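You operate a simulated robot arm through the tools that you are given. There is no shell and no other tool. Be economical: measure what you need, move in short steps, check, and stop when the job is done.

You run a simulated robot arm. Do the job below in one go: nothing can be reset, and whatever is moved stays where it is left.

JOB
Put the four tubs on the side rack's marked shelves, each shelf within its MAX.
Fine: the crate stays on the thick shelf and its weight counts.

It is judged by the outcome, as a careful person would: the job done as asked, and still so three seconds after it is handed in. It fails if anything else is knocked over, pushed out of place, dropped, spilled or broken.

ROBOT AND FRAMES
A 7-joint arm with a two-finger parallel gripper on a trunk, on a base that drives. Base frame: it is fixed to the floor where the robot stands at the start and does not move with it; the origin is under the middle of the robot, x ahead of it, y to its left, z up. Lengths are in m, angles in degrees, forces in N, time in s.
With the tool pointing down near the work surface it reaches from about 0.28 to 0.48 m from the robot's upright axis, wherever it stands. Its first joint turns from -166.0 to 166.0 degrees. Places, roughly: side rack [0.6, 0.9, 0.6]. Payload 3.91 kg.
The tool frame sits at the grasp point between the pads (the TCP): z along the fingers, y along the line on which they close. The tips reach 0.03 m beyond it. Largest opening 0.11 m; finger width 0.02, thickness 0.01; the body of the gripper, 0.048 by 0.112 m, starts 0.055 m behind the TCP.
Orientation is that of the tool frame in the base frame, as a unit quaternion [w, x, y, z]. With the fingers straight down and closing along the base's y, the tool's x points along the base's -x, its y along +y and its z along -z.

CONTROLS
- The arm moves only by the tool step_arm. Its argument "rows" is a list of rows, each an object of numbers (a shift or turn left out is 0, a gripper value left out holds the last): "claw": the opening, from 0 (shut) to 1 (fully open); "tx", "ty", "tz": the shift along the base's x, y, z in m; "wx", "wy", "wz": the turn, a rotation vector about the base's x, y, z in degrees. In form: [{"claw": .., "tx": .., "ty": .., "tz": .., "wx": .., "wy": .., "wz": ..}, ...]. A call has 1 to 8 rows; each row is the pose to reach, as a shift and turn from the pose commanded when the call began. Rows are played at 5 a second. More than 0.05 m and 8.6 degrees between two rows, or a gripper value outside its range, and nothing of the call is played. A pose out of reach is approached as far as the arm can. The call stops where the force on the tool passes 40 N (or 10 N more than at its start, if that is more) or the arm is blocked; 0.2 s more then pass. Each finger travels about 0.153 m/s and halts on what it meets, pressing with about 21 N; the grip force reading is that of the motor and also rises with nothing between the fingers. The clock runs only during rows and for 0.2 s after the last one: add rows that repeat a pose to give the fingers time. It gives the time, the measured TCP pose, the force on the tool (base axes), the opening and the grip force at its end, in the units of the frame above (readings bear some noise), with the torque about the TCP (base axes, N m) and any sound that the robot's microphone picked up.
- Cameras (640 x 400 px; columns grow to the right, rows downward): "scene" is now at [0.0134, 0.1642, 1.5437]; the picture's right is [0.15, -0.99, 0.00], its down [-0.49, -0.07, -0.87] and it looks along [0.86, 0.13, -0.50] (base axes); focal length 214 px, centre (320, 200). "wrist" rides on the gripper at [0.077, 0.007, -0.114] in the tool frame; the picture's right is [-0.09, 1.00, 0.00], its down [-0.80, -0.07, -0.60] and it looks along [-0.59, -0.05, 0.80] (tool axes); focal length 270 px, centre (320, 200). There is no depth. A picture from a camera that has moved, and an enlarged one, comes with that camera's place and axes in the base frame and with its lens.
- snapshot(camera): a new picture of that camera. No time passes.
- lift_body(by): slides the trunk up (or, below 0, down) by that many m; the arm and the scene camera ride with it, the base frame stays. It gives what a move gives, with no picture.
- roll_base(legs): drives the robot by 1 to 6 legs, each [ahead, turn to the left] in m and degrees, along the robot's own axes; the way and the turn of a leg run together, so that a leg with both is an arc; at most 1.5 m and 180 degrees a leg. The arm and the cameras ride along, it lands a little off, and it stops where it bumps. It gives what a move gives.
- aim_head(pan, tilt): turns the head with the scene camera to pan (to the left, within 155 degrees either way) and tilt (down, from -29 to 69), counted from straight ahead of the robot. It gives what a move gives.
- close_up(camera, box): a new picture of the part [left, top, right, bottom] of that camera's present view, enlarged. No time passes.
- finish_job(): hands the job in; it is judged then, once.

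Work in short steps. Places have to be worked out from the pictures, the camera data and where the tool is seen: move nearer, look again, correct. Check each grasp and each placing, and mend what went wrong. You have 120 turns and 78 pictures in all, those below and enlarged ones among them. Open the gripper and draw the arm clear of the work before you hand the job in, unless the task says otherwise; then end with one line.

The tools are called as a command line: name --argument value ..., lists and objects as JSON in quotes. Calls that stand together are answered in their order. step_arm: Moves the arm, as the interface text tells. Its arguments: {"type":"object","properties":{"rows":{"type":"array","items":{"type":"object","properties":{"claw":{"type":"number"},"tx":{"type":"number"},"ty":{"type":"number"},"tz":{"type":"number"},"wx":{"type":"number"},"wy":{"type":"number"},"wz":{"type":"number"}}}}},"required":["rows"]} The other tools are called the same way: lift_body (by) slides the trunk up or down; roll_base (legs) drives the base; aim_head (pan, tilt) turns the head that bears the scene camera; snapshot (camera) takes a picture; close_up (camera, box) takes an enlarged picture of a part of a camera's view; finish_job () hands the job in.

At the start:

```text
time: 0.0
tool_pos: [0.2464, 0.3306, 1.3853]
ee_rot: [0.0, 0.0, 1.0, 0.0]
ft_force: [1.0, 0.5, 0.0]
wrist_torque: [0.01, 0.01, -0.01]
width: 0.11
grip_force: 0.0
trunk travel left (down, up): [-0.5, 0.11]
robot x, y, heading: [0.0014, 0.0038, 0.1]
head pan, tilt: [8.4, 30.0]
```

scene: 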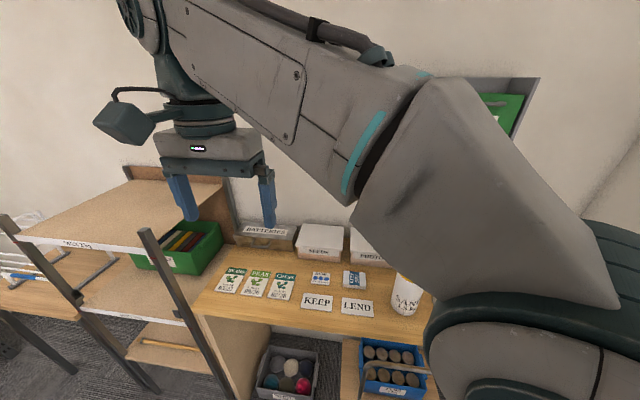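
wrist: 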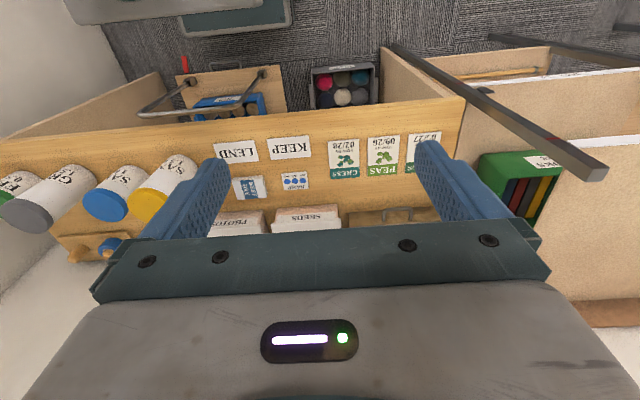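

The arm hides much of the scene; I look left toward the rack and right toward the tubs.

aim_head --pan 45 --tilt 30

snapshot --camera "scene"

close_up --camera "wrist" --box '[0, 130, 240, 280]'

aim_head --pan -35 --tilt 40

snapshot --camera "scene"

```text
time: 1.0
tool_pos: [0.247, 0.3319, 1.3854]
ee_rot: [0.0, 0.0, 1.0, 0.0]
ft_force: [0.9, 0.2, -0.4]
wrist_torque: [0.03, 0.03, -0.01]
width: 0.11
grip_force: 0.0
trunk travel left (down, up): [-0.5, 0.11]
robot x, y, heading: [-0.0013, 0.0038, 0.2]
head pan, tilt: [45.0, 30.0]
```

```text
75 pictures are left
camera scene: at [-0.0121, 0.2149, 1.5436], right [0.71, -0.71, 0.0], down [-0.35, -0.35, -0.87], along [0.61, 0.61, -0.5], focal length 214 px, centre (320, 200)
```

scene: 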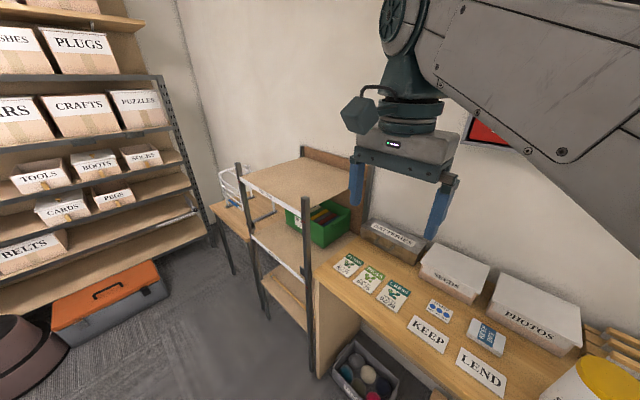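

```text
2.67 times, centred on (120, 205) of wrist
camera zoom: at [0.1705, 0.3385, 1.5004], right [0.09, 1.0, 0.0], down [0.8, -0.07, 0.6], along [0.59, -0.05, -0.8], focal length 721 px, centre (853, 187)
```

zoom: 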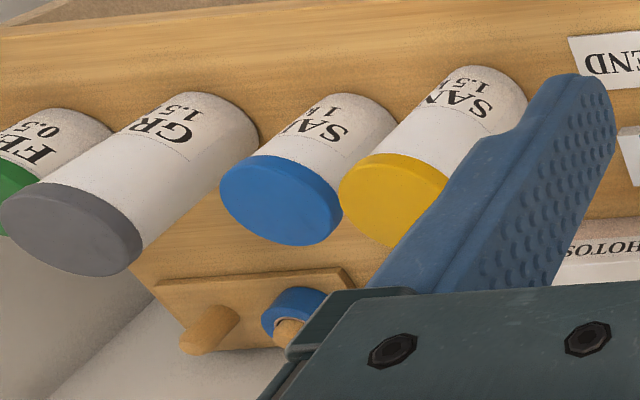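

```text
time: 2.6
tool_pos: [0.2472, 0.331, 1.3848]
ee_rot: [0.0, 0.0, 1.0, 0.0]
ft_force: [-0.7, -0.8, -0.1]
wrist_torque: [0.02, 0.0, 0.02]
width: 0.1099
grip_force: 0.0
trunk travel left (down, up): [-0.5, 0.11]
robot x, y, heading: [0.0001, 0.0035, -0.2]
head pan, tilt: [-35.0, 40.0]
```

```text
73 pictures are left
camera scene: at [-0.0064, 0.1023, 1.5283], right [-0.57, -0.82, 0.0], down [-0.53, 0.37, -0.77], along [0.63, -0.44, -0.64], focal length 214 px, centre (320, 200)
```

scene: 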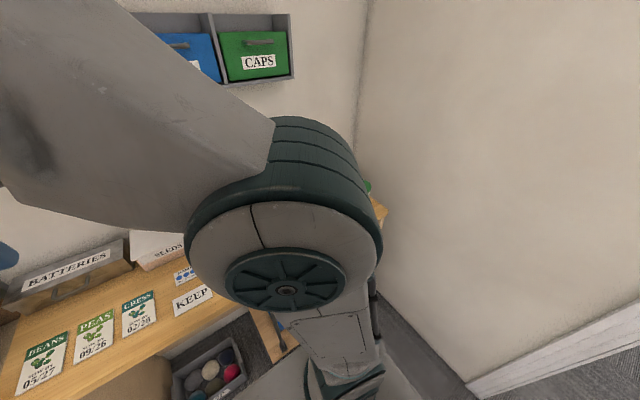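

I need to read the tub labels and shelf marks. I look left again with enlargements.

aim_head --pan 45 --tilt 38

close_up --camera "scene" --box '[200, 110, 380, 222]'

close_up --camera "scene" --box '[220, 180, 340, 255]'

close_up --camera "scene" --box '[460, 250, 640, 400]'

```text
time: 4.1
tool_pos: [0.246, 0.3313, 1.3841]
ee_rot: [0.0, 0.0, 1.0, -0.001]
ft_force: [-0.1, 1.0, -0.4]
wrist_torque: [0.01, -0.01, 0.03]
width: 0.1103
grip_force: 0.0
trunk travel left (down, up): [-0.5, 0.11]
robot x, y, heading: [0.0019, -0.0022, -0.1]
head pan, tilt: [45.0, 38.0]
```

```text
3.56 times, centred on (290, 166) of scene
camera zoom: at [-0.015, 0.212, 1.5313], right [0.71, -0.71, 0.0], down [-0.44, -0.44, -0.79], along [0.56, 0.56, -0.62], focal length 763 px, centre (427, 321)
```

zoom: 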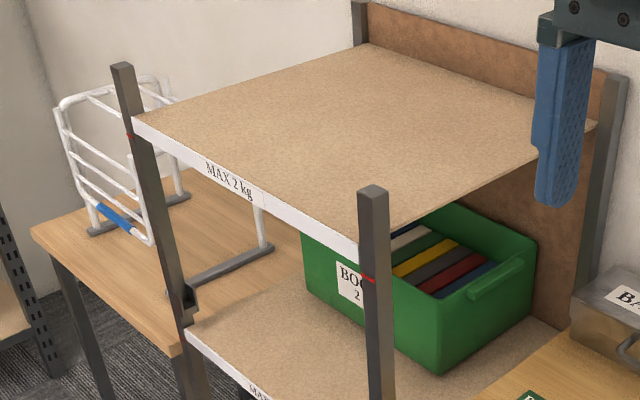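

```text
5.33 times, centred on (280, 218) of scene
camera zoom: at [-0.015, 0.212, 1.5313], right [0.71, -0.71, 0.0], down [-0.44, -0.44, -0.79], along [0.56, 0.56, -0.62], focal length 1144 px, centre (533, 107)
```

zoom: 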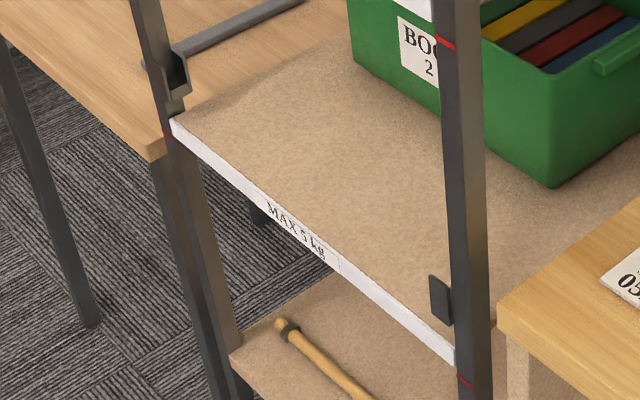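

```text
2.67 times, centred on (550, 325) of scene
camera zoom: at [-0.015, 0.212, 1.5313], right [0.71, -0.71, 0.0], down [-0.44, -0.44, -0.79], along [0.56, 0.56, -0.62], focal length 572 px, centre (-293, -133)
```

zoom: 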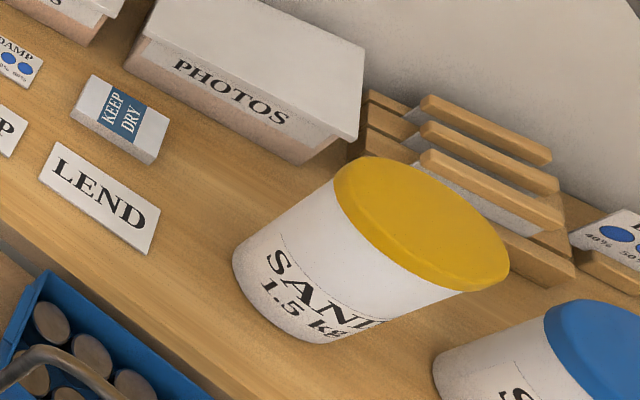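

Top shelf says MAX 2 kg, the middle one MAX 5 kg with the book crate on it. I need the crate label, so I zoom in there, and check behind me before driving.

close_up --camera "scene" --box '[284, 170, 332, 200]'

aim_head --pan 150 --tilt 40

snapshot --camera "scene"

aim_head --pan -150 --tilt 40

snapshot --camera "scene"

```text
13.33 times, centred on (308, 185) of scene
camera zoom: at [-0.015, 0.212, 1.5313], right [0.71, -0.71, 0.0], down [-0.44, -0.44, -0.79], along [0.56, 0.56, -0.62], focal length 2860 px, centre (480, 400)
```

zoom: 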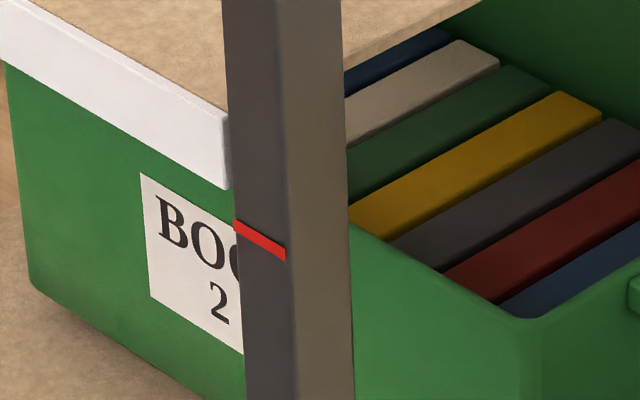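

```text
time: 5.9
tool_pos: [0.2479, 0.3309, 1.3842]
ee_rot: [0.0, -0.001, 1.0, 0.001]
ft_force: [0.4, -0.3, 0.6]
wrist_torque: [0.01, -0.03, 0.01]
width: 0.1098
grip_force: 0.0
trunk travel left (down, up): [-0.5, 0.11]
robot x, y, heading: [-0.0004, 0.0035, 0.3]
head pan, tilt: [150.0, 40.0]
```

```text
68 pictures are left
camera scene: at [-0.1497, 0.1935, 1.5283], right [0.5, 0.87, 0.0], down [0.56, -0.32, -0.77], along [-0.66, 0.38, -0.64], focal length 214 px, centre (320, 200)
```

scene: 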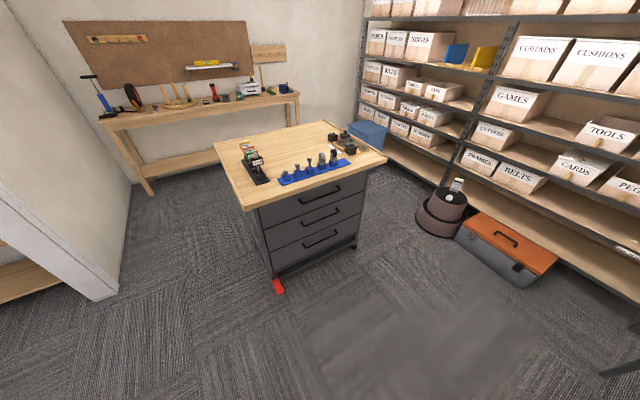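

```text
time: 10.0
tool_pos: [0.2459, 0.332, 1.3844]
ee_rot: [0.0, 0.0, 1.0, 0.001]
ft_force: [0.9, 0.2, 0.3]
wrist_torque: [0.02, 0.01, -0.02]
width: 0.1098
grip_force: 0.1
trunk travel left (down, up): [-0.5, 0.11]
robot x, y, heading: [-0.0047, 0.0021, 0.2]
head pan, tilt: [-150.0, 40.0]
```

```text
67 pictures are left
camera scene: at [-0.1497, 0.1085, 1.5283], right [-0.5, 0.87, 0.0], down [0.56, 0.32, -0.77], along [-0.66, -0.38, -0.64], focal length 214 px, centre (320, 200)
```

scene: 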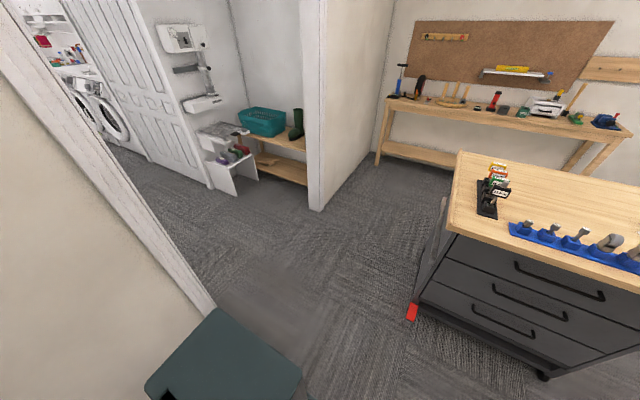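

The crate reads "2" (partly hidden). There's clear floor behind to about x = -1; I back off 0.3 m for a wider view.

roll_base --legs '[[-0.35, 0]]'

aim_head --pan 45 --tilt 25

snapshot --camera "scene"

step_arm --rows '[{"wz": 8.5}, {"wz": 17}, {"wz": 25.5}, {"wz": 34}, {"wz": 42.5}, {"wz": 51}, {"wz": 59.5}, {"wz": 68}]'

step_arm --rows '[{"wz": 8.5}, {"wz": 17}, {"wz": 25.5}, {"wz": 34}, {"wz": 42.5}, {"wz": 51}, {"wz": 59.5}, {"wz": 68}]'

step_arm --rows '[{"wz": 8.5}, {"wz": 17}, {"wz": 25.5}, {"wz": 34}, {"wz": 42.5}, {"wz": 44}]'

```text
time: 12.3
tool_pos: [-0.1001, 0.3319, 1.3844]
ee_rot: [0.001, 0.001, 1.0, 0.0]
ft_force: [-0.4, -0.1, -0.4]
wrist_torque: [-0.01, 0.02, -0.01]
width: 0.1101
grip_force: 0.1
trunk travel left (down, up): [-0.5, 0.11]
robot x, y, heading: [-0.3456, 0.0017, -0.3]
head pan, tilt: [-150.0, 40.0]
```

```text
time: 15.1
tool_pos: [-0.1001, 0.3319, 1.3842]
ee_rot: [-0.001, 0.001, 1.0, -0.001]
ft_force: [0.0, 0.0, -0.3]
wrist_torque: [0.04, -0.03, -0.02]
width: 0.1098
grip_force: 0.0
trunk travel left (down, up): [-0.5, 0.11]
robot x, y, heading: [-0.346, 0.0006, -0.4]
head pan, tilt: [45.0, 25.0]
```

```text
66 pictures are left
camera scene: at [-0.3577, 0.2164, 1.5516], right [0.71, -0.71, 0.0], down [-0.3, -0.3, -0.91], along [0.64, 0.64, -0.42], focal length 214 px, centre (320, 200)
```

scene: 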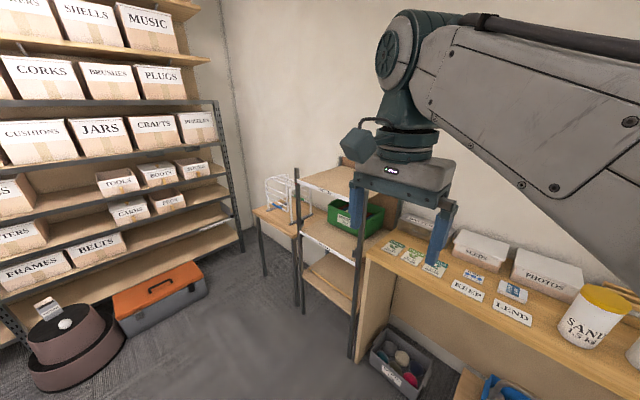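

```text
time: 16.9
tool_pos: [-0.1002, 0.3306, 1.3858]
ee_rot: [0.001, -0.56, 0.828, 0.0]
ft_force: [-0.1, -0.9, -1.1]
wrist_torque: [0.0, -0.05, 0.02]
width: 0.1101
grip_force: 0.0
trunk travel left (down, up): [-0.5, 0.11]
robot x, y, heading: [-0.3458, 0.0055, -0.2]
head pan, tilt: [45.0, 25.0]
```

```text
time: 18.7
tool_pos: [-0.0994, 0.3322, 1.385]
ee_rot: [0.0, 0.928, -0.373, 0.0]
ft_force: [0.5, 0.3, 0.0]
wrist_torque: [0.0, 0.01, 0.0]
width: 0.1103
grip_force: 0.1
trunk travel left (down, up): [-0.5, 0.11]
robot x, y, heading: [-0.3458, 0.0023, -0.0]
head pan, tilt: [45.0, 25.0]
```

```text
time: 20.1
tool_pos: [-0.1003, 0.3309, 1.3848]
ee_rot: [0.0, 1.0, 0.001, -0.001]
ft_force: [0.8, 0.8, 0.6]
wrist_torque: [-0.02, -0.04, -0.01]
width: 0.1099
grip_force: 0.1
trunk travel left (down, up): [-0.5, 0.11]
robot x, y, heading: [-0.3469, 0.0034, -0.3]
head pan, tilt: [45.0, 25.0]
```

The tool turned 180° fine. Now I tilt it to horizontal (camera on top), and read the crate label and lower shelf.

step_arm --rows '[{"wy": -8.5}, {"wy": -17}, {"wy": -25.5}, {"wy": -34}, {"wy": -42.5}, {"wy": -51}, {"wy": -59.5}, {"wy": -68}]'

close_up --camera "scene" --box '[250, 150, 410, 250]'

close_up --camera "scene" --box '[328, 200, 376, 230]'

snapshot --camera "wrist"

```text
time: 22.0
tool_pos: [-0.0377, 0.2925, 1.3759]
ee_rot: [0.039, 0.843, -0.068, 0.533]
ft_force: [0.4, 0.7, -0.1]
wrist_torque: [0.01, 0.02, -0.01]
width: 0.1102
grip_force: 0.1
trunk travel left (down, up): [-0.5, 0.11]
robot x, y, heading: [-0.3483, 0.0037, -0.1]
head pan, tilt: [45.0, 25.0]
stopped in row 8: the arm was blocked; the commanded pose is now the measured one
```

```text
4.00 times, centred on (330, 200) of scene
camera zoom: at [-0.3592, 0.2168, 1.5476], right [0.71, -0.7, 0.0], down [-0.32, -0.33, -0.89], along [0.62, 0.63, -0.46], focal length 858 px, centre (280, 200)
```

zoom: 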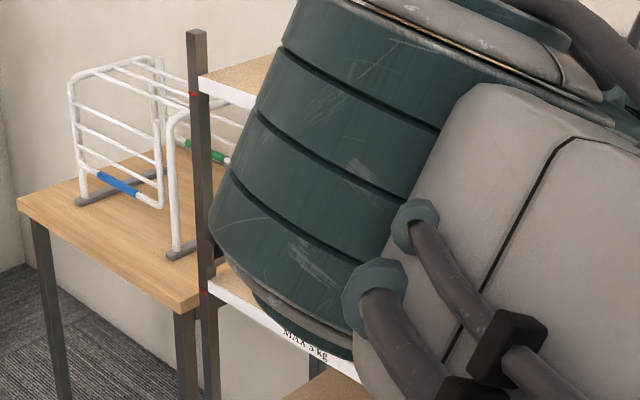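

```text
13.33 times, centred on (352, 215) of scene
camera zoom: at [-0.3592, 0.2168, 1.5476], right [0.71, -0.7, 0.0], down [-0.32, -0.33, -0.89], along [0.62, 0.63, -0.46], focal length 2860 px, centre (-107, 0)
```

zoom: 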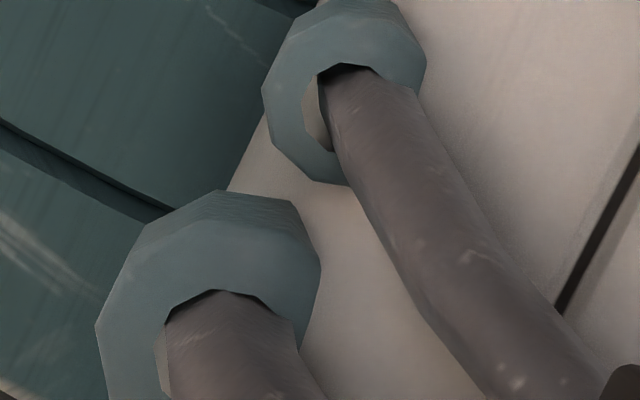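

```text
63 pictures are left
camera wrist: at [-0.1075, 0.2968, 1.4961], right [-0.2, -0.98, -0.09], down [-0.86, 0.21, -0.47], along [0.48, -0.02, -0.88], focal length 270 px, centre (320, 200)
```

wrist: 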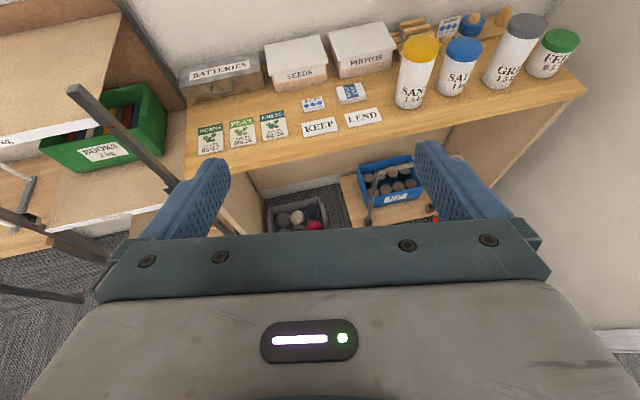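

The wrist view now shows the tubs and the crate well; I enlarge both to read labels. The arm hit a limit at this spot (too close for that tilt).

close_up --camera "wrist" --box '[380, 0, 600, 138]'

close_up --camera "wrist" --box '[0, 60, 180, 220]'

```text
2.90 times, centred on (490, 69) of wrist
camera zoom: at [-0.1075, 0.2968, 1.4961], right [-0.2, -0.98, -0.09], down [-0.86, 0.21, -0.47], along [0.48, -0.02, -0.88], focal length 783 px, centre (-173, 580)
```

zoom: 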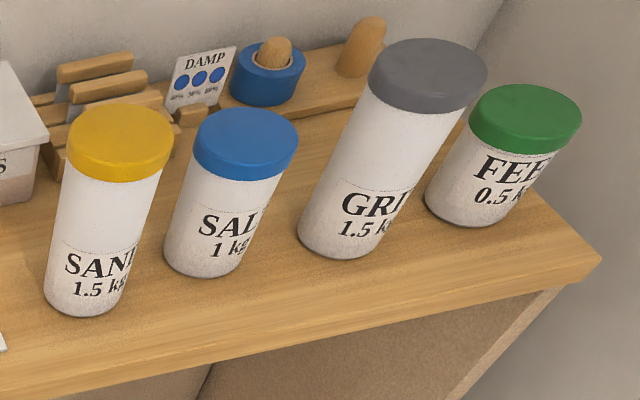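

```text
2.50 times, centred on (90, 140) of wrist
camera zoom: at [-0.1075, 0.2968, 1.4961], right [-0.2, -0.98, -0.09], down [-0.86, 0.21, -0.47], along [0.48, -0.02, -0.88], focal length 676 px, centre (895, 350)
```

zoom: 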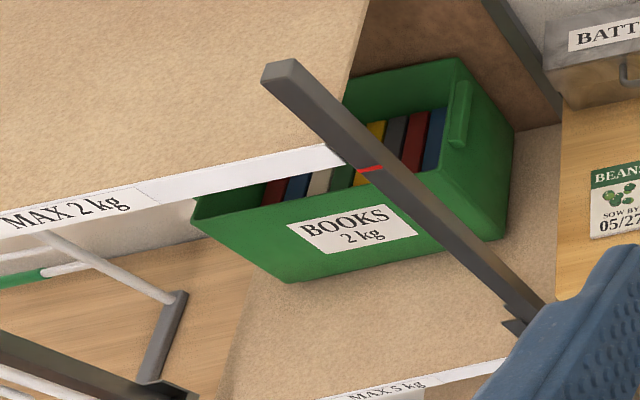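

Labels: SAND 1.5, SALT 1, GRIT 1.5, FEED 0.5 kg; crate 2 kg. Plan: GRIT + FEED (2 kg) on the top shelf, SAND + SALT (2.5 + 2 = 4.5 kg) on the middle one. I now test the forward reach with a nearly horizontal tool, extending to about 0.55 m ahead and fixing the yaw error.

step_arm --rows '[{"tx": 0.03, "ty": -0.036, "wz": 4.5}, {"tx": 0.06, "ty": -0.072, "wz": 9}, {"tx": 0.09, "ty": -0.108, "wz": 9}, {"tx": 0.12, "ty": -0.144, "wz": 9}, {"tx": 0.15, "ty": -0.18, "wz": 9}, {"tx": 0.18, "ty": -0.216, "wz": 9}, {"tx": 0.21, "ty": -0.252, "wz": 9}, {"tx": 0.24, "ty": -0.288, "wz": 9}]'

lift_body --by -0.2

```text
time: 23.8
tool_pos: [0.2054, 0.0035, 1.3762]
ee_rot: [-0.002, 0.845, -0.002, 0.535]
ft_force: [0.0, 0.5, -0.1]
wrist_torque: [-0.01, 0.0, 0.02]
width: 0.11
grip_force: 0.1
trunk travel left (down, up): [-0.5, 0.11]
robot x, y, heading: [-0.3479, -0.0008, -0.2]
head pan, tilt: [45.0, 25.0]
```

```text
time: 26.0
tool_pos: [0.204, 0.0044, 1.1763]
ee_rot: [-0.002, 0.845, -0.003, 0.534]
ft_force: [0.4, -0.5, 0.4]
wrist_torque: [-0.02, 0.05, -0.03]
width: 0.1099
grip_force: 0.1
trunk travel left (down, up): [-0.3, 0.31]
robot x, y, heading: [-0.3462, -0.0005, -0.3]
head pan, tilt: [45.0, 25.0]
```

That works at 0.55 m. I'll put the robot side-on to the bench (heading -90), with the arm pointing left, so that I can drive straight between tubs and rack; first I swing the arm to my left along a circle.

step_arm --rows '[{"tx": -0.0021, "ty": 0.048, "wz": 5}, {"tx": -0.0084, "ty": 0.0957, "wz": 10}, {"tx": -0.0188, "ty": 0.1426, "wz": 15}, {"tx": -0.0332, "ty": 0.1885, "wz": 20}, {"tx": -0.0516, "ty": 0.2329, "wz": 25}, {"tx": -0.0738, "ty": 0.2755, "wz": 30}, {"tx": -0.0996, "ty": 0.316, "wz": 35}, {"tx": -0.1289, "ty": 0.3542, "wz": 40}]'

step_arm --rows '[{"tx": -0.0325, "ty": 0.0354, "wz": 5}, {"tx": -0.0679, "ty": 0.0679, "wz": 10}, {"tx": -0.106, "ty": 0.0972, "wz": 15}, {"tx": -0.1466, "ty": 0.123, "wz": 20}, {"tx": -0.1892, "ty": 0.1452, "wz": 25}, {"tx": -0.2336, "ty": 0.1636, "wz": 30}, {"tx": -0.2795, "ty": 0.178, "wz": 35}, {"tx": -0.3264, "ty": 0.1884, "wz": 40}]'

step_arm --rows '[{"tx": -0.0476, "ty": 0.0063, "wz": 5}, {"tx": -0.0957, "ty": 0.0084, "wz": 10}]'

```text
time: 27.8
tool_pos: [0.0741, 0.361, 1.1748]
ee_rot: [-0.184, 0.796, 0.286, 0.501]
ft_force: [0.5, -0.3, 0.3]
wrist_torque: [-0.01, 0.0, 0.03]
width: 0.1099
grip_force: 0.2
trunk travel left (down, up): [-0.3, 0.31]
robot x, y, heading: [-0.3478, 0.0003, -0.1]
head pan, tilt: [45.0, 25.0]
```

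```text
time: 29.6
tool_pos: [-0.2536, 0.5486, 1.1756]
ee_rot: [-0.346, 0.649, 0.542, 0.407]
ft_force: [0.2, 0.0, 0.5]
wrist_torque: [0.0, 0.0, 0.01]
width: 0.1101
grip_force: 0.0
trunk travel left (down, up): [-0.3, 0.31]
robot x, y, heading: [-0.343, 0.0018, 0.1]
head pan, tilt: [45.0, 25.0]
```

```text
time: 30.2
tool_pos: [-0.3504, 0.557, 1.1764]
ee_rot: [-0.379, 0.6, 0.596, 0.376]
ft_force: [-0.1, -1.1, -0.3]
wrist_torque: [-0.01, 0.03, 0.02]
width: 0.11
grip_force: 0.1
trunk travel left (down, up): [-0.3, 0.31]
robot x, y, heading: [-0.3451, -0.0008, -0.1]
head pan, tilt: [45.0, 25.0]
```

Arm points left. I raise 0.1 for clearance, drive ahead 0.24, then turn right 90°.

lift_body --by 0.1

roll_base --legs '[[0.24, 0], [0, -90]]'

aim_head --pan 80 --tilt 35

snapshot --camera "scene"

snapshot --camera "wrist"

```text
time: 31.5
tool_pos: [-0.3487, 0.5572, 1.2758]
ee_rot: [-0.378, 0.6, 0.596, 0.376]
ft_force: [0.5, 0.3, 0.6]
wrist_torque: [0.0, 0.02, 0.0]
width: 0.11
grip_force: 0.1
trunk travel left (down, up): [-0.4, 0.21]
robot x, y, heading: [-0.344, 0.0022, 0.0]
head pan, tilt: [45.0, 25.0]
```

```text
time: 37.1
tool_pos: [0.4461, -0.0055, 1.2749]
ee_rot: [0.002, 0.845, -0.009, 0.535]
ft_force: [0.4, 0.7, 0.1]
wrist_torque: [0.02, 0.02, 0.01]
width: 0.1097
grip_force: 0.1
trunk travel left (down, up): [-0.4, 0.21]
robot x, y, heading: [-0.1097, -0.0001, -91.1]
head pan, tilt: [45.0, 25.0]
```

```text
time: 38.1
tool_pos: [0.4476, -0.005, 1.2728]
ee_rot: [0.003, 0.847, -0.01, 0.532]
ft_force: [0.5, -0.4, -0.2]
wrist_torque: [-0.01, 0.0, 0.03]
width: 0.1103
grip_force: 0.1
trunk travel left (down, up): [-0.4, 0.21]
robot x, y, heading: [-0.1099, 0.0059, -91.0]
head pan, tilt: [80.0, 35.0]
```

```text
60 pictures are left
camera scene: at [0.1304, 0.0532, 1.4385], right [-0.24, -0.97, 0.0], down [-0.53, 0.13, -0.84], along [0.81, -0.2, -0.55], focal length 214 px, centre (320, 200)
```

scene: 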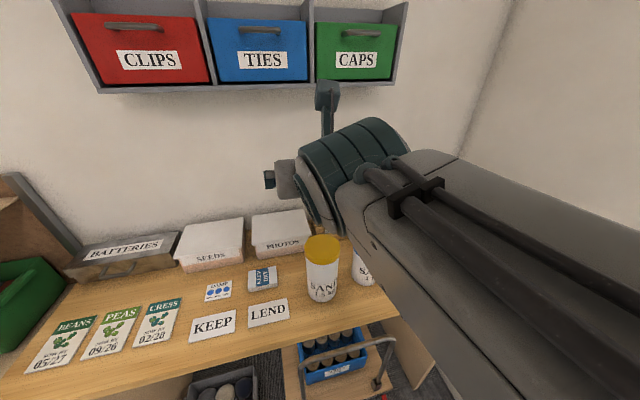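

```text
59 pictures are left
camera wrist: at [0.3784, -0.0116, 1.3935], right [-0.06, -0.99, -0.09], down [-0.88, 0.09, -0.46], along [0.47, 0.05, -0.88], focal length 270 px, centre (320, 200)
```

wrist: 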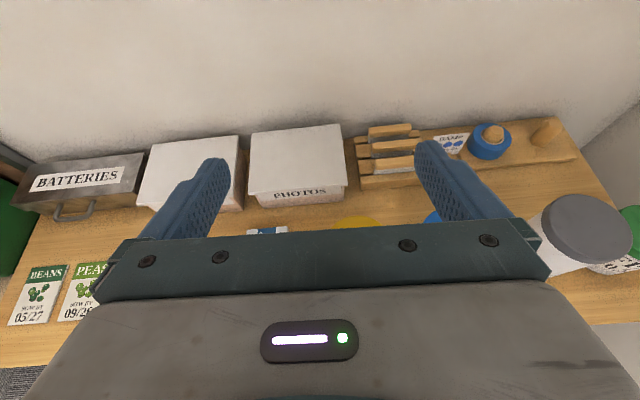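

SAND sits at about (0.455, -0.033), consistent from two views. I pull the tool back to x = 0.40 and align y, then lower by the trunk and look.

step_arm --rows '[{"tx": -0.025, "ty": -0.014, "wz": 1}, {"tx": -0.048, "ty": -0.028, "wz": 1}]'

snapshot --camera "wrist"

```text
time: 38.7
tool_pos: [0.3961, -0.032, 1.2804]
ee_rot: [-0.002, 0.844, -0.002, 0.537]
ft_force: [0.1, 0.2, 0.5]
wrist_torque: [0.01, -0.02, 0.0]
width: 0.11
grip_force: 0.0
trunk travel left (down, up): [-0.4, 0.21]
robot x, y, heading: [-0.1129, 0.0024, -90.9]
head pan, tilt: [80.0, 35.0]
```

```text
58 pictures are left
camera wrist: at [0.3253, -0.04, 1.3992], right [-0.04, -1.0, -0.09], down [-0.88, 0.07, -0.47], along [0.48, 0.06, -0.88], focal length 270 px, centre (320, 200)
```

wrist: 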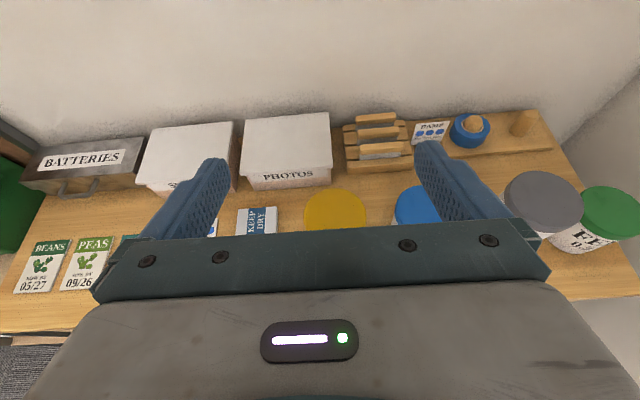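

SAND's centre is near (0.467, -0.036), lid top about 1.08. I shift y slightly, lower the trunk 0.25 and look again.

step_arm --rows '[{"ty": -0.004}]'

lift_body --by -0.25

snapshot --camera "wrist"

snapshot --camera "scene"

```text
time: 39.1
tool_pos: [0.3985, -0.0377, 1.2773]
ee_rot: [-0.003, 0.846, -0.002, 0.534]
ft_force: [-0.1, -0.1, -0.8]
wrist_torque: [0.03, 0.0, 0.01]
width: 0.1101
grip_force: 0.1
trunk travel left (down, up): [-0.4, 0.21]
robot x, y, heading: [-0.1095, -0.0008, -90.9]
head pan, tilt: [80.0, 35.0]
```

```text
time: 41.7
tool_pos: [0.3978, -0.0371, 1.0266]
ee_rot: [-0.003, 0.846, -0.002, 0.533]
ft_force: [0.2, -0.3, 1.0]
wrist_torque: [0.02, -0.02, -0.01]
width: 0.11
grip_force: 0.1
trunk travel left (down, up): [-0.15, 0.46]
robot x, y, heading: [-0.1096, 0.0031, -91.1]
head pan, tilt: [80.0, 35.0]
```

```text
57 pictures are left
camera wrist: at [0.328, -0.0442, 1.1459], right [-0.04, -1.0, -0.09], down [-0.88, 0.07, -0.47], along [0.47, 0.06, -0.88], focal length 270 px, centre (320, 200)
```

wrist: 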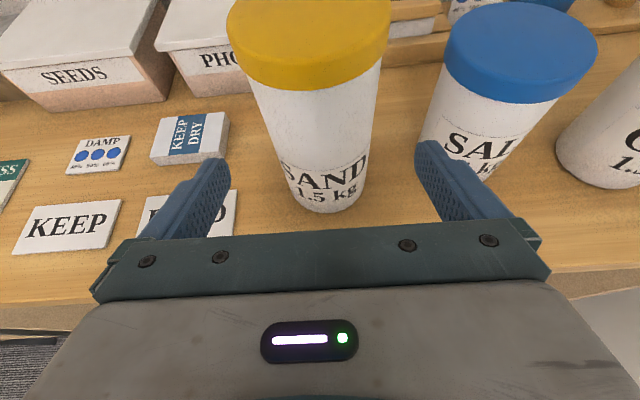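

```text
56 pictures are left
camera scene: at [0.1304, 0.0577, 1.1859], right [-0.19, -0.98, 0.0], down [-0.56, 0.11, -0.82], along [0.8, -0.16, -0.57], focal length 214 px, centre (320, 200)
```

scene: 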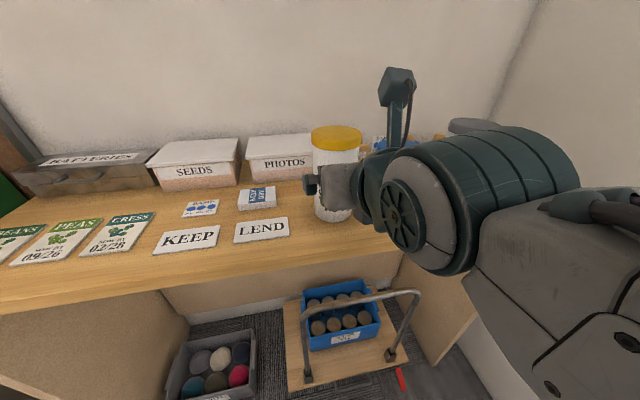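

Aligned: the tub lies centred between the fingers, base centre about (0.462, -0.038). I advance 0.055 m, then close.

step_arm --rows '[{"tx": 0.02, "claw": 1}, {"tx": 0.04}, {"tx": 0.055}, {"tx": 0.055}]'

snapshot --camera "wrist"

```text
time: 42.7
tool_pos: [0.4522, -0.0367, 1.0263]
ee_rot: [-0.002, 0.846, -0.003, 0.534]
ft_force: [0.3, 0.5, 1.2]
wrist_torque: [0.01, -0.01, 0.01]
width: 0.1101
grip_force: 0.1
trunk travel left (down, up): [-0.15, 0.46]
robot x, y, heading: [-0.1123, 0.0034, -90.7]
head pan, tilt: [80.0, 35.0]
```

```text
55 pictures are left
camera wrist: at [0.383, -0.0443, 1.1464], right [-0.04, -1.0, -0.09], down [-0.88, 0.07, -0.47], along [0.47, 0.06, -0.88], focal length 270 px, centre (320, 200)
```

wrist: 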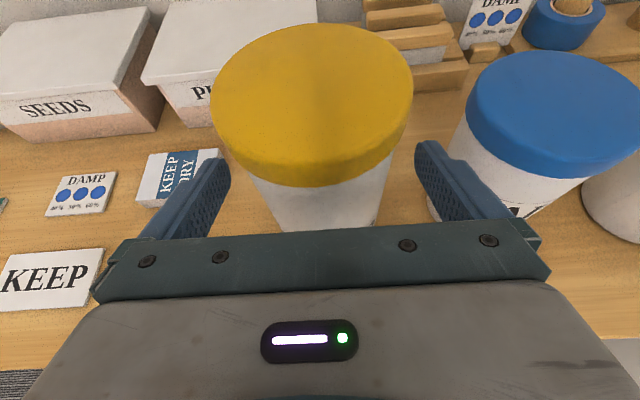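

The tub is between the fingers with no contact; I close.

step_arm --rows '[{"claw": 0}, {"claw": 0}, {"claw": 0}, {"claw": 0}]'

snapshot --camera "wrist"

```text
time: 43.7
tool_pos: [0.4531, -0.0372, 1.0277]
ee_rot: [-0.002, 0.845, -0.002, 0.534]
ft_force: [1.2, -0.1, 0.9]
wrist_torque: [-0.3, -0.02, -0.02]
width: 0.0818
grip_force: 21.1
trunk travel left (down, up): [-0.15, 0.46]
robot x, y, heading: [-0.1115, 0.0002, -90.9]
head pan, tilt: [80.0, 35.0]
```

```text
54 pictures are left
camera wrist: at [0.3827, -0.0443, 1.1465], right [-0.04, -1.0, -0.09], down [-0.88, 0.07, -0.47], along [0.47, 0.06, -0.88], focal length 270 px, centre (320, 200)
```

wrist: 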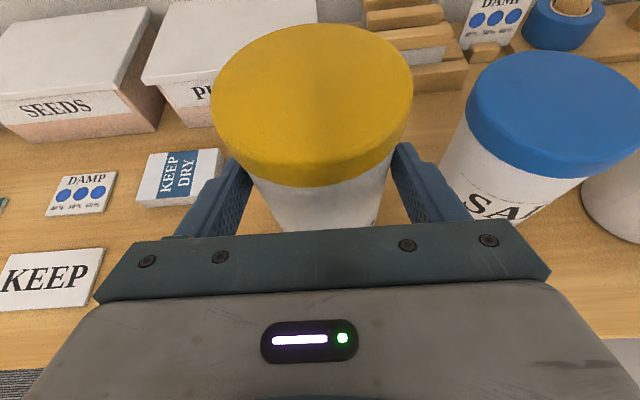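

Gripped at 0.082 width. I lift 5 cm by the trunk and check the weight.

lift_body --by 0.05

snapshot --camera "scene"

```text
time: 44.6
tool_pos: [0.4542, -0.0367, 1.0759]
ee_rot: [-0.003, 0.846, -0.001, 0.533]
ft_force: [0.9, -0.4, -14.4]
wrist_torque: [-0.12, 0.36, -0.04]
width: 0.082
grip_force: 21.2
trunk travel left (down, up): [-0.2, 0.41]
robot x, y, heading: [-0.1073, 0.0036, -91.0]
head pan, tilt: [80.0, 35.0]
```

```text
53 pictures are left
camera scene: at [0.1317, 0.0576, 1.2355], right [-0.19, -0.98, 0.0], down [-0.56, 0.11, -0.82], along [0.8, -0.16, -0.57], focal length 214 px, centre (320, 200)
```

scene: 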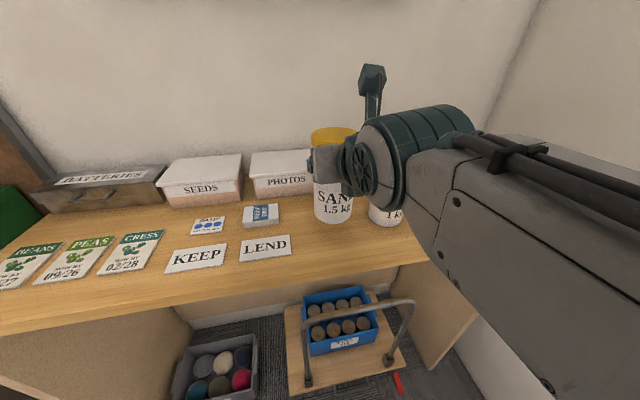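

Weight reads 14.4 N (1.5 kg), and the grip holds. Since the rack's front post would be in the way sideways, I'll switch to approaching both places head-on: raise, turn left 90° and back away to x ≈ -0.46, then swing the arm forward.

lift_body --by 0.1

roll_base --legs '[[0, 91], [-0.35, 0]]'

snapshot --camera "wrist"

```text
time: 46.0
tool_pos: [0.4525, -0.0382, 1.1757]
ee_rot: [-0.003, 0.846, -0.002, 0.533]
ft_force: [0.0, -1.8, -14.2]
wrist_torque: [-0.22, 0.33, -0.08]
width: 0.0819
grip_force: 21.0
trunk travel left (down, up): [-0.3, 0.31]
robot x, y, heading: [-0.1117, 0.0052, -91.0]
head pan, tilt: [80.0, 35.0]
```

```text
time: 52.1
tool_pos: [-0.4178, 0.5691, 1.176]
ee_rot: [-0.379, 0.6, 0.597, 0.376]
ft_force: [-1.7, -0.3, -14.7]
wrist_torque: [-0.33, 0.25, 0.07]
width: 0.0822
grip_force: 21.3
trunk travel left (down, up): [-0.3, 0.31]
robot x, y, heading: [-0.4565, 0.005, -0.9]
head pan, tilt: [80.0, 35.0]
```

```text
52 pictures are left
camera wrist: at [-0.4095, 0.4993, 1.2957], right [1.0, -0.04, -0.09], down [-0.07, -0.88, -0.47], along [-0.06, 0.47, -0.88], focal length 270 px, centre (320, 200)
```

wrist: 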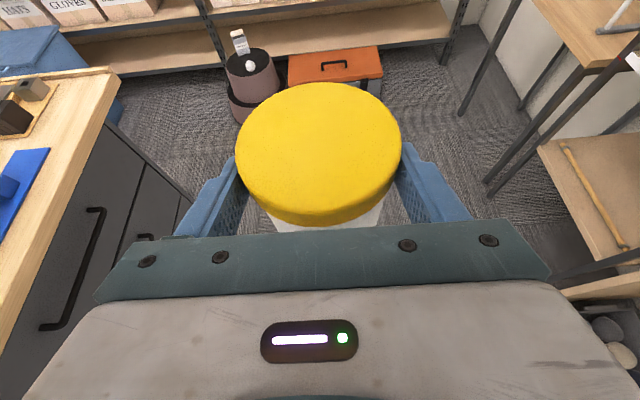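

Held well. The cart's edge is near x ≈ -0.9, which leaves room. I swing the arm (with the tub) clockwise to point ahead.

step_arm --rows '[{"tx": 0.0469, "ty": -0.0052, "wz": -5}, {"tx": 0.0932, "ty": -0.0144, "wz": -10}, {"tx": 0.1384, "ty": -0.0273, "wz": -15}, {"tx": 0.1825, "ty": -0.044, "wz": -20}, {"tx": 0.2251, "ty": -0.0643, "wz": -25}, {"tx": 0.2658, "ty": -0.0881, "wz": -30}, {"tx": 0.3043, "ty": -0.1151, "wz": -35}, {"tx": 0.3405, "ty": -0.1453, "wz": -40}]'

step_arm --rows '[{"tx": 0.0336, "ty": -0.0331, "wz": -5}, {"tx": 0.0643, "ty": -0.0689, "wz": -10}, {"tx": 0.0919, "ty": -0.1071, "wz": -15}, {"tx": 0.1162, "ty": -0.1475, "wz": -20}, {"tx": 0.1371, "ty": -0.1897, "wz": -25}, {"tx": 0.1543, "ty": -0.2336, "wz": -30}, {"tx": 0.1679, "ty": -0.2787, "wz": -35}, {"tx": 0.1777, "ty": -0.3248, "wz": -40}]'

step_arm --rows '[{"tx": 0.0058, "ty": -0.0468, "wz": -5}, {"tx": 0.0078, "ty": -0.0939, "wz": -10}]'

```text
time: 53.9
tool_pos: [-0.0735, 0.4235, 1.1766]
ee_rot: [-0.227, 0.768, 0.355, 0.482]
ft_force: [0.7, 0.2, -15.4]
wrist_torque: [-0.48, -0.03, -0.11]
width: 0.0817
grip_force: 21.1
trunk travel left (down, up): [-0.3, 0.31]
robot x, y, heading: [-0.458, 0.0055, -1.1]
head pan, tilt: [80.0, 35.0]
```

```text
time: 55.7
tool_pos: [0.1017, 0.0987, 1.1764]
ee_rot: [-0.048, 0.843, 0.071, 0.531]
ft_force: [0.9, 0.6, -15.6]
wrist_torque: [0.21, 0.41, 0.11]
width: 0.0816
grip_force: 21.1
trunk travel left (down, up): [-0.3, 0.31]
robot x, y, heading: [-0.4559, 0.0059, -1.2]
head pan, tilt: [80.0, 35.0]
```

```text
time: 56.3
tool_pos: [0.1093, 0.0027, 1.1766]
ee_rot: [-0.003, 0.846, -0.003, 0.533]
ft_force: [0.4, -1.8, -16.1]
wrist_torque: [-0.04, 0.3, 0.02]
width: 0.0815
grip_force: 20.8
trunk travel left (down, up): [-0.3, 0.31]
robot x, y, heading: [-0.4573, 0.0081, -1.2]
head pan, tilt: [80.0, 35.0]
```

Arm points ahead with the tub. Now I drive to the rack: turn left, 0.97 m, turn right, then look.

roll_base --legs '[[0, 91], [0.97, 0], [0, -90]]'

aim_head --pan 10 --tilt 25

snapshot --camera "scene"

snapshot --camera "wrist"

```text
time: 68.9
tool_pos: [0.1278, 0.9482, 1.1765]
ee_rot: [0.003, 0.846, -0.01, 0.533]
ft_force: [0.7, 0.9, -14.2]
wrist_torque: [0.01, 0.29, 0.01]
width: 0.0815
grip_force: 20.9
trunk travel left (down, up): [-0.3, 0.31]
robot x, y, heading: [-0.4387, 0.9627, -2.2]
head pan, tilt: [80.0, 35.0]
```

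```text
time: 70.3
tool_pos: [0.1279, 0.9473, 1.1762]
ee_rot: [0.003, 0.846, -0.011, 0.533]
ft_force: [0.6, -0.5, -15.9]
wrist_torque: [0.0, 0.37, 0.05]
width: 0.0817
grip_force: 21.8
trunk travel left (down, up): [-0.3, 0.31]
robot x, y, heading: [-0.4386, 0.9636, -2.1]
head pan, tilt: [10.0, 25.0]
```

```text
51 pictures are left
camera scene: at [-0.4161, 1.1269, 1.3516], right [0.14, -0.99, 0.0], down [-0.42, -0.06, -0.91], along [0.9, 0.12, -0.42], focal length 214 px, centre (320, 200)
```

scene: 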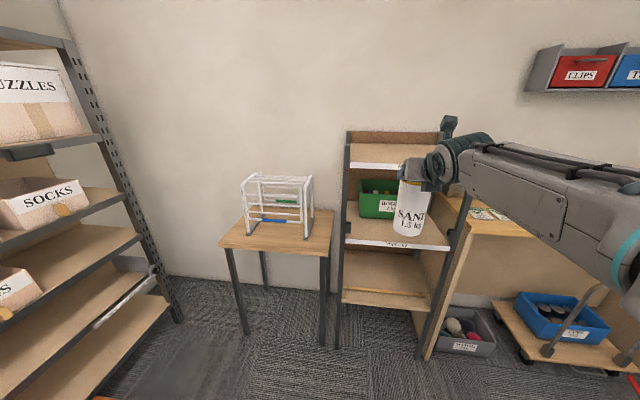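

```text
50 pictures are left
camera wrist: at [0.0586, 0.9429, 1.2966], right [-0.06, -0.99, -0.09], down [-0.88, 0.09, -0.46], along [0.47, 0.05, -0.88], focal length 270 px, centre (320, 200)
```

wrist: 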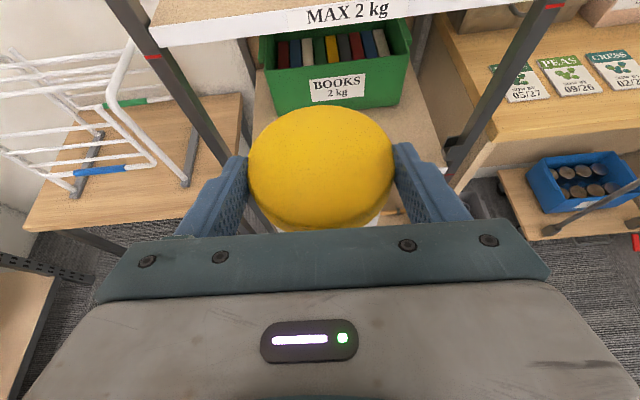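

The crate fills most of the back of the middle shelf; the free strip is in front of it. I zoom in to measure it.

close_up --camera "scene" --box '[325, 130, 485, 260]'

close_up --camera "wrist" --box '[130, 0, 570, 250]'

```text
3.08 times, centred on (405, 195) of scene
camera zoom: at [-0.4161, 1.1269, 1.3516], right [0.14, -0.99, 0.0], down [-0.42, -0.06, -0.91], along [0.9, 0.12, -0.42], focal length 660 px, centre (58, 215)
```

zoom: 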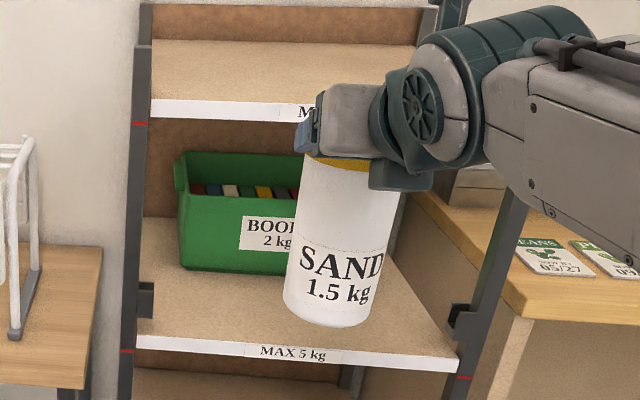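

```text
1.45 times, centred on (350, 125) of wrist
camera zoom: at [0.0586, 0.9429, 1.2966], right [-0.06, -0.99, -0.09], down [-0.88, 0.09, -0.46], along [0.47, 0.05, -0.88], focal length 393 px, centre (276, 309)
```

zoom: 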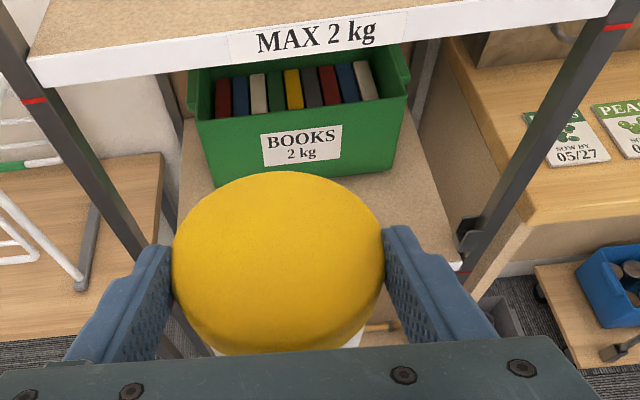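

Measured: middle shelf top z ≈ 0.80, front edge x ≈ 0.375, y 0.68–1.12; top shelf z ≈ 1.14; crate front at x ≈ 0.575, so a 0.2 m strip is free. SAND goes to (0.465, 0.99), SALT later to y ≈ 0.82. I align y and lower.

step_arm --rows '[{"ty": 0.028, "wz": 1}, {"ty": 0.055, "wz": 1.5}]'

lift_body --by -0.242

roll_base --legs '[[0.18, 0]]'

snapshot --camera "scene"

snapshot --camera "wrist"

```text
time: 71.0
tool_pos: [0.128, 1.0037, 1.1753]
ee_rot: [-0.004, 0.846, 0.001, 0.533]
ft_force: [-0.6, -0.1, -14.3]
wrist_torque: [-0.03, 0.32, 0.01]
width: 0.0816
grip_force: 21.5
trunk travel left (down, up): [-0.3, 0.31]
robot x, y, heading: [-0.4417, 0.9644, -2.0]
head pan, tilt: [10.0, 25.0]
```

```text
time: 73.5
tool_pos: [0.1273, 1.0027, 0.9339]
ee_rot: [-0.004, 0.846, 0.001, 0.533]
ft_force: [-0.3, -0.3, -14.2]
wrist_torque: [-0.03, 0.35, -0.03]
width: 0.0817
grip_force: 21.8
trunk travel left (down, up): [-0.058, 0.552]
robot x, y, heading: [-0.4366, 0.9611, -2.1]
head pan, tilt: [10.0, 25.0]
```

```text
time: 75.0
tool_pos: [0.3084, 0.9947, 0.9332]
ee_rot: [-0.003, 0.846, 0.0, 0.533]
ft_force: [0.1, 0.1, -14.6]
wrist_torque: [-0.02, 0.29, 0.0]
width: 0.0815
grip_force: 21.1
trunk travel left (down, up): [-0.058, 0.552]
robot x, y, heading: [-0.2518, 0.9552, -2.3]
head pan, tilt: [10.0, 25.0]
```

```text
47 pictures are left
camera scene: at [-0.2347, 1.1198, 1.1096], right [0.13, -0.99, 0.0], down [-0.42, -0.06, -0.91], along [0.9, 0.12, -0.42], focal length 214 px, centre (320, 200)
```

scene: 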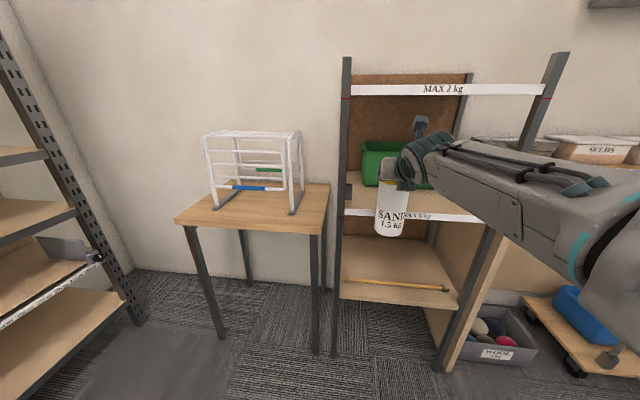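

```text
46 pictures are left
camera wrist: at [0.2394, 0.9865, 1.0537], right [-0.04, -1.0, -0.09], down [-0.88, 0.07, -0.46], along [0.47, 0.06, -0.88], focal length 270 px, centre (320, 200)
```

wrist: 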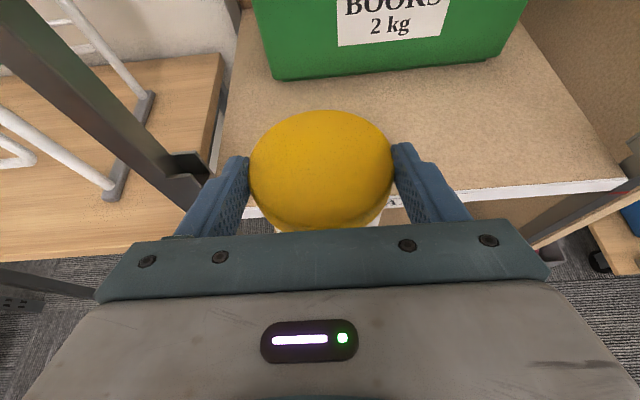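

The approach lane looks clear. I check the tub's base height against the shelf front edge.

close_up --camera "scene" --box '[330, 130, 490, 250]'

```text
3.33 times, centred on (410, 190) of scene
camera zoom: at [-0.2347, 1.1198, 1.1096], right [0.13, -0.99, 0.0], down [-0.42, -0.06, -0.91], along [0.9, 0.12, -0.42], focal length 715 px, centre (20, 233)
```

zoom: 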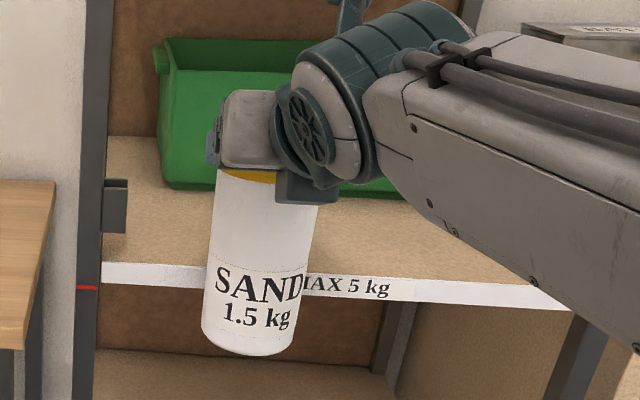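

Important: the lid has shrunk in the wrist view and the scene shows the tub's base at z ≈ 0.755 — the tub has slid about 6 cm down until the lid caught on the fingers. At this height the camera would hit the top shelf's lip. So I set SAND temporarily on the top shelf, then regrasp right under the lid with a flatter tool. Back off and raise.

roll_base --legs '[[-0.1, 0]]'

lift_body --by 0.42

aim_head --pan -8 --tilt 30

snapshot --camera "scene"

snapshot --camera "wrist"

```text
time: 76.1
tool_pos: [0.2093, 0.9969, 0.9328]
ee_rot: [-0.003, 0.847, -0.001, 0.532]
ft_force: [-0.7, 0.4, -13.9]
wrist_torque: [0.01, 0.29, -0.01]
width: 0.0818
grip_force: 21.0
trunk travel left (down, up): [-0.058, 0.552]
robot x, y, heading: [-0.3562, 0.9605, -2.5]
head pan, tilt: [10.0, 25.0]
```

```text
refused: 0.42 is not a number from -0.4 to 0.4
```

```text
time: 76.9
tool_pos: [0.2094, 0.9972, 0.933]
ee_rot: [-0.003, 0.847, -0.001, 0.532]
ft_force: [0.0, -0.3, -14.3]
wrist_torque: [-0.02, 0.3, 0.01]
width: 0.0813
grip_force: 21.2
trunk travel left (down, up): [-0.058, 0.552]
robot x, y, heading: [-0.354, 0.9603, -2.2]
head pan, tilt: [-8.0, 30.0]
```

```text
44 pictures are left
camera scene: at [-0.3366, 1.0954, 1.1016], right [-0.18, -0.98, 0.0], down [-0.49, 0.09, -0.87], along [0.85, -0.16, -0.5], focal length 214 px, centre (320, 200)
```

scene: 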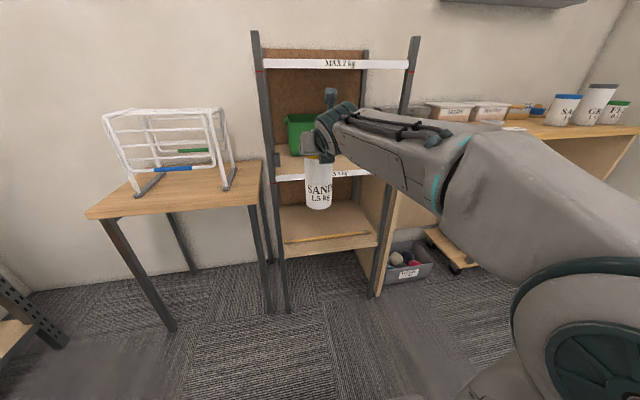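

```text
43 pictures are left
camera wrist: at [0.14, 0.9901, 1.053], right [-0.04, -1.0, -0.08], down [-0.88, 0.07, -0.46], along [0.47, 0.06, -0.88], focal length 270 px, centre (320, 200)
```

wrist: 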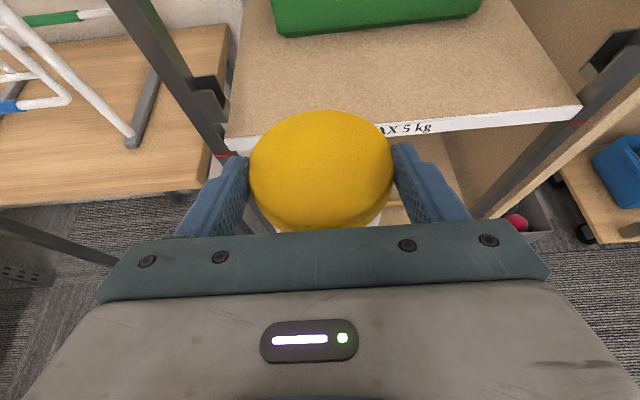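

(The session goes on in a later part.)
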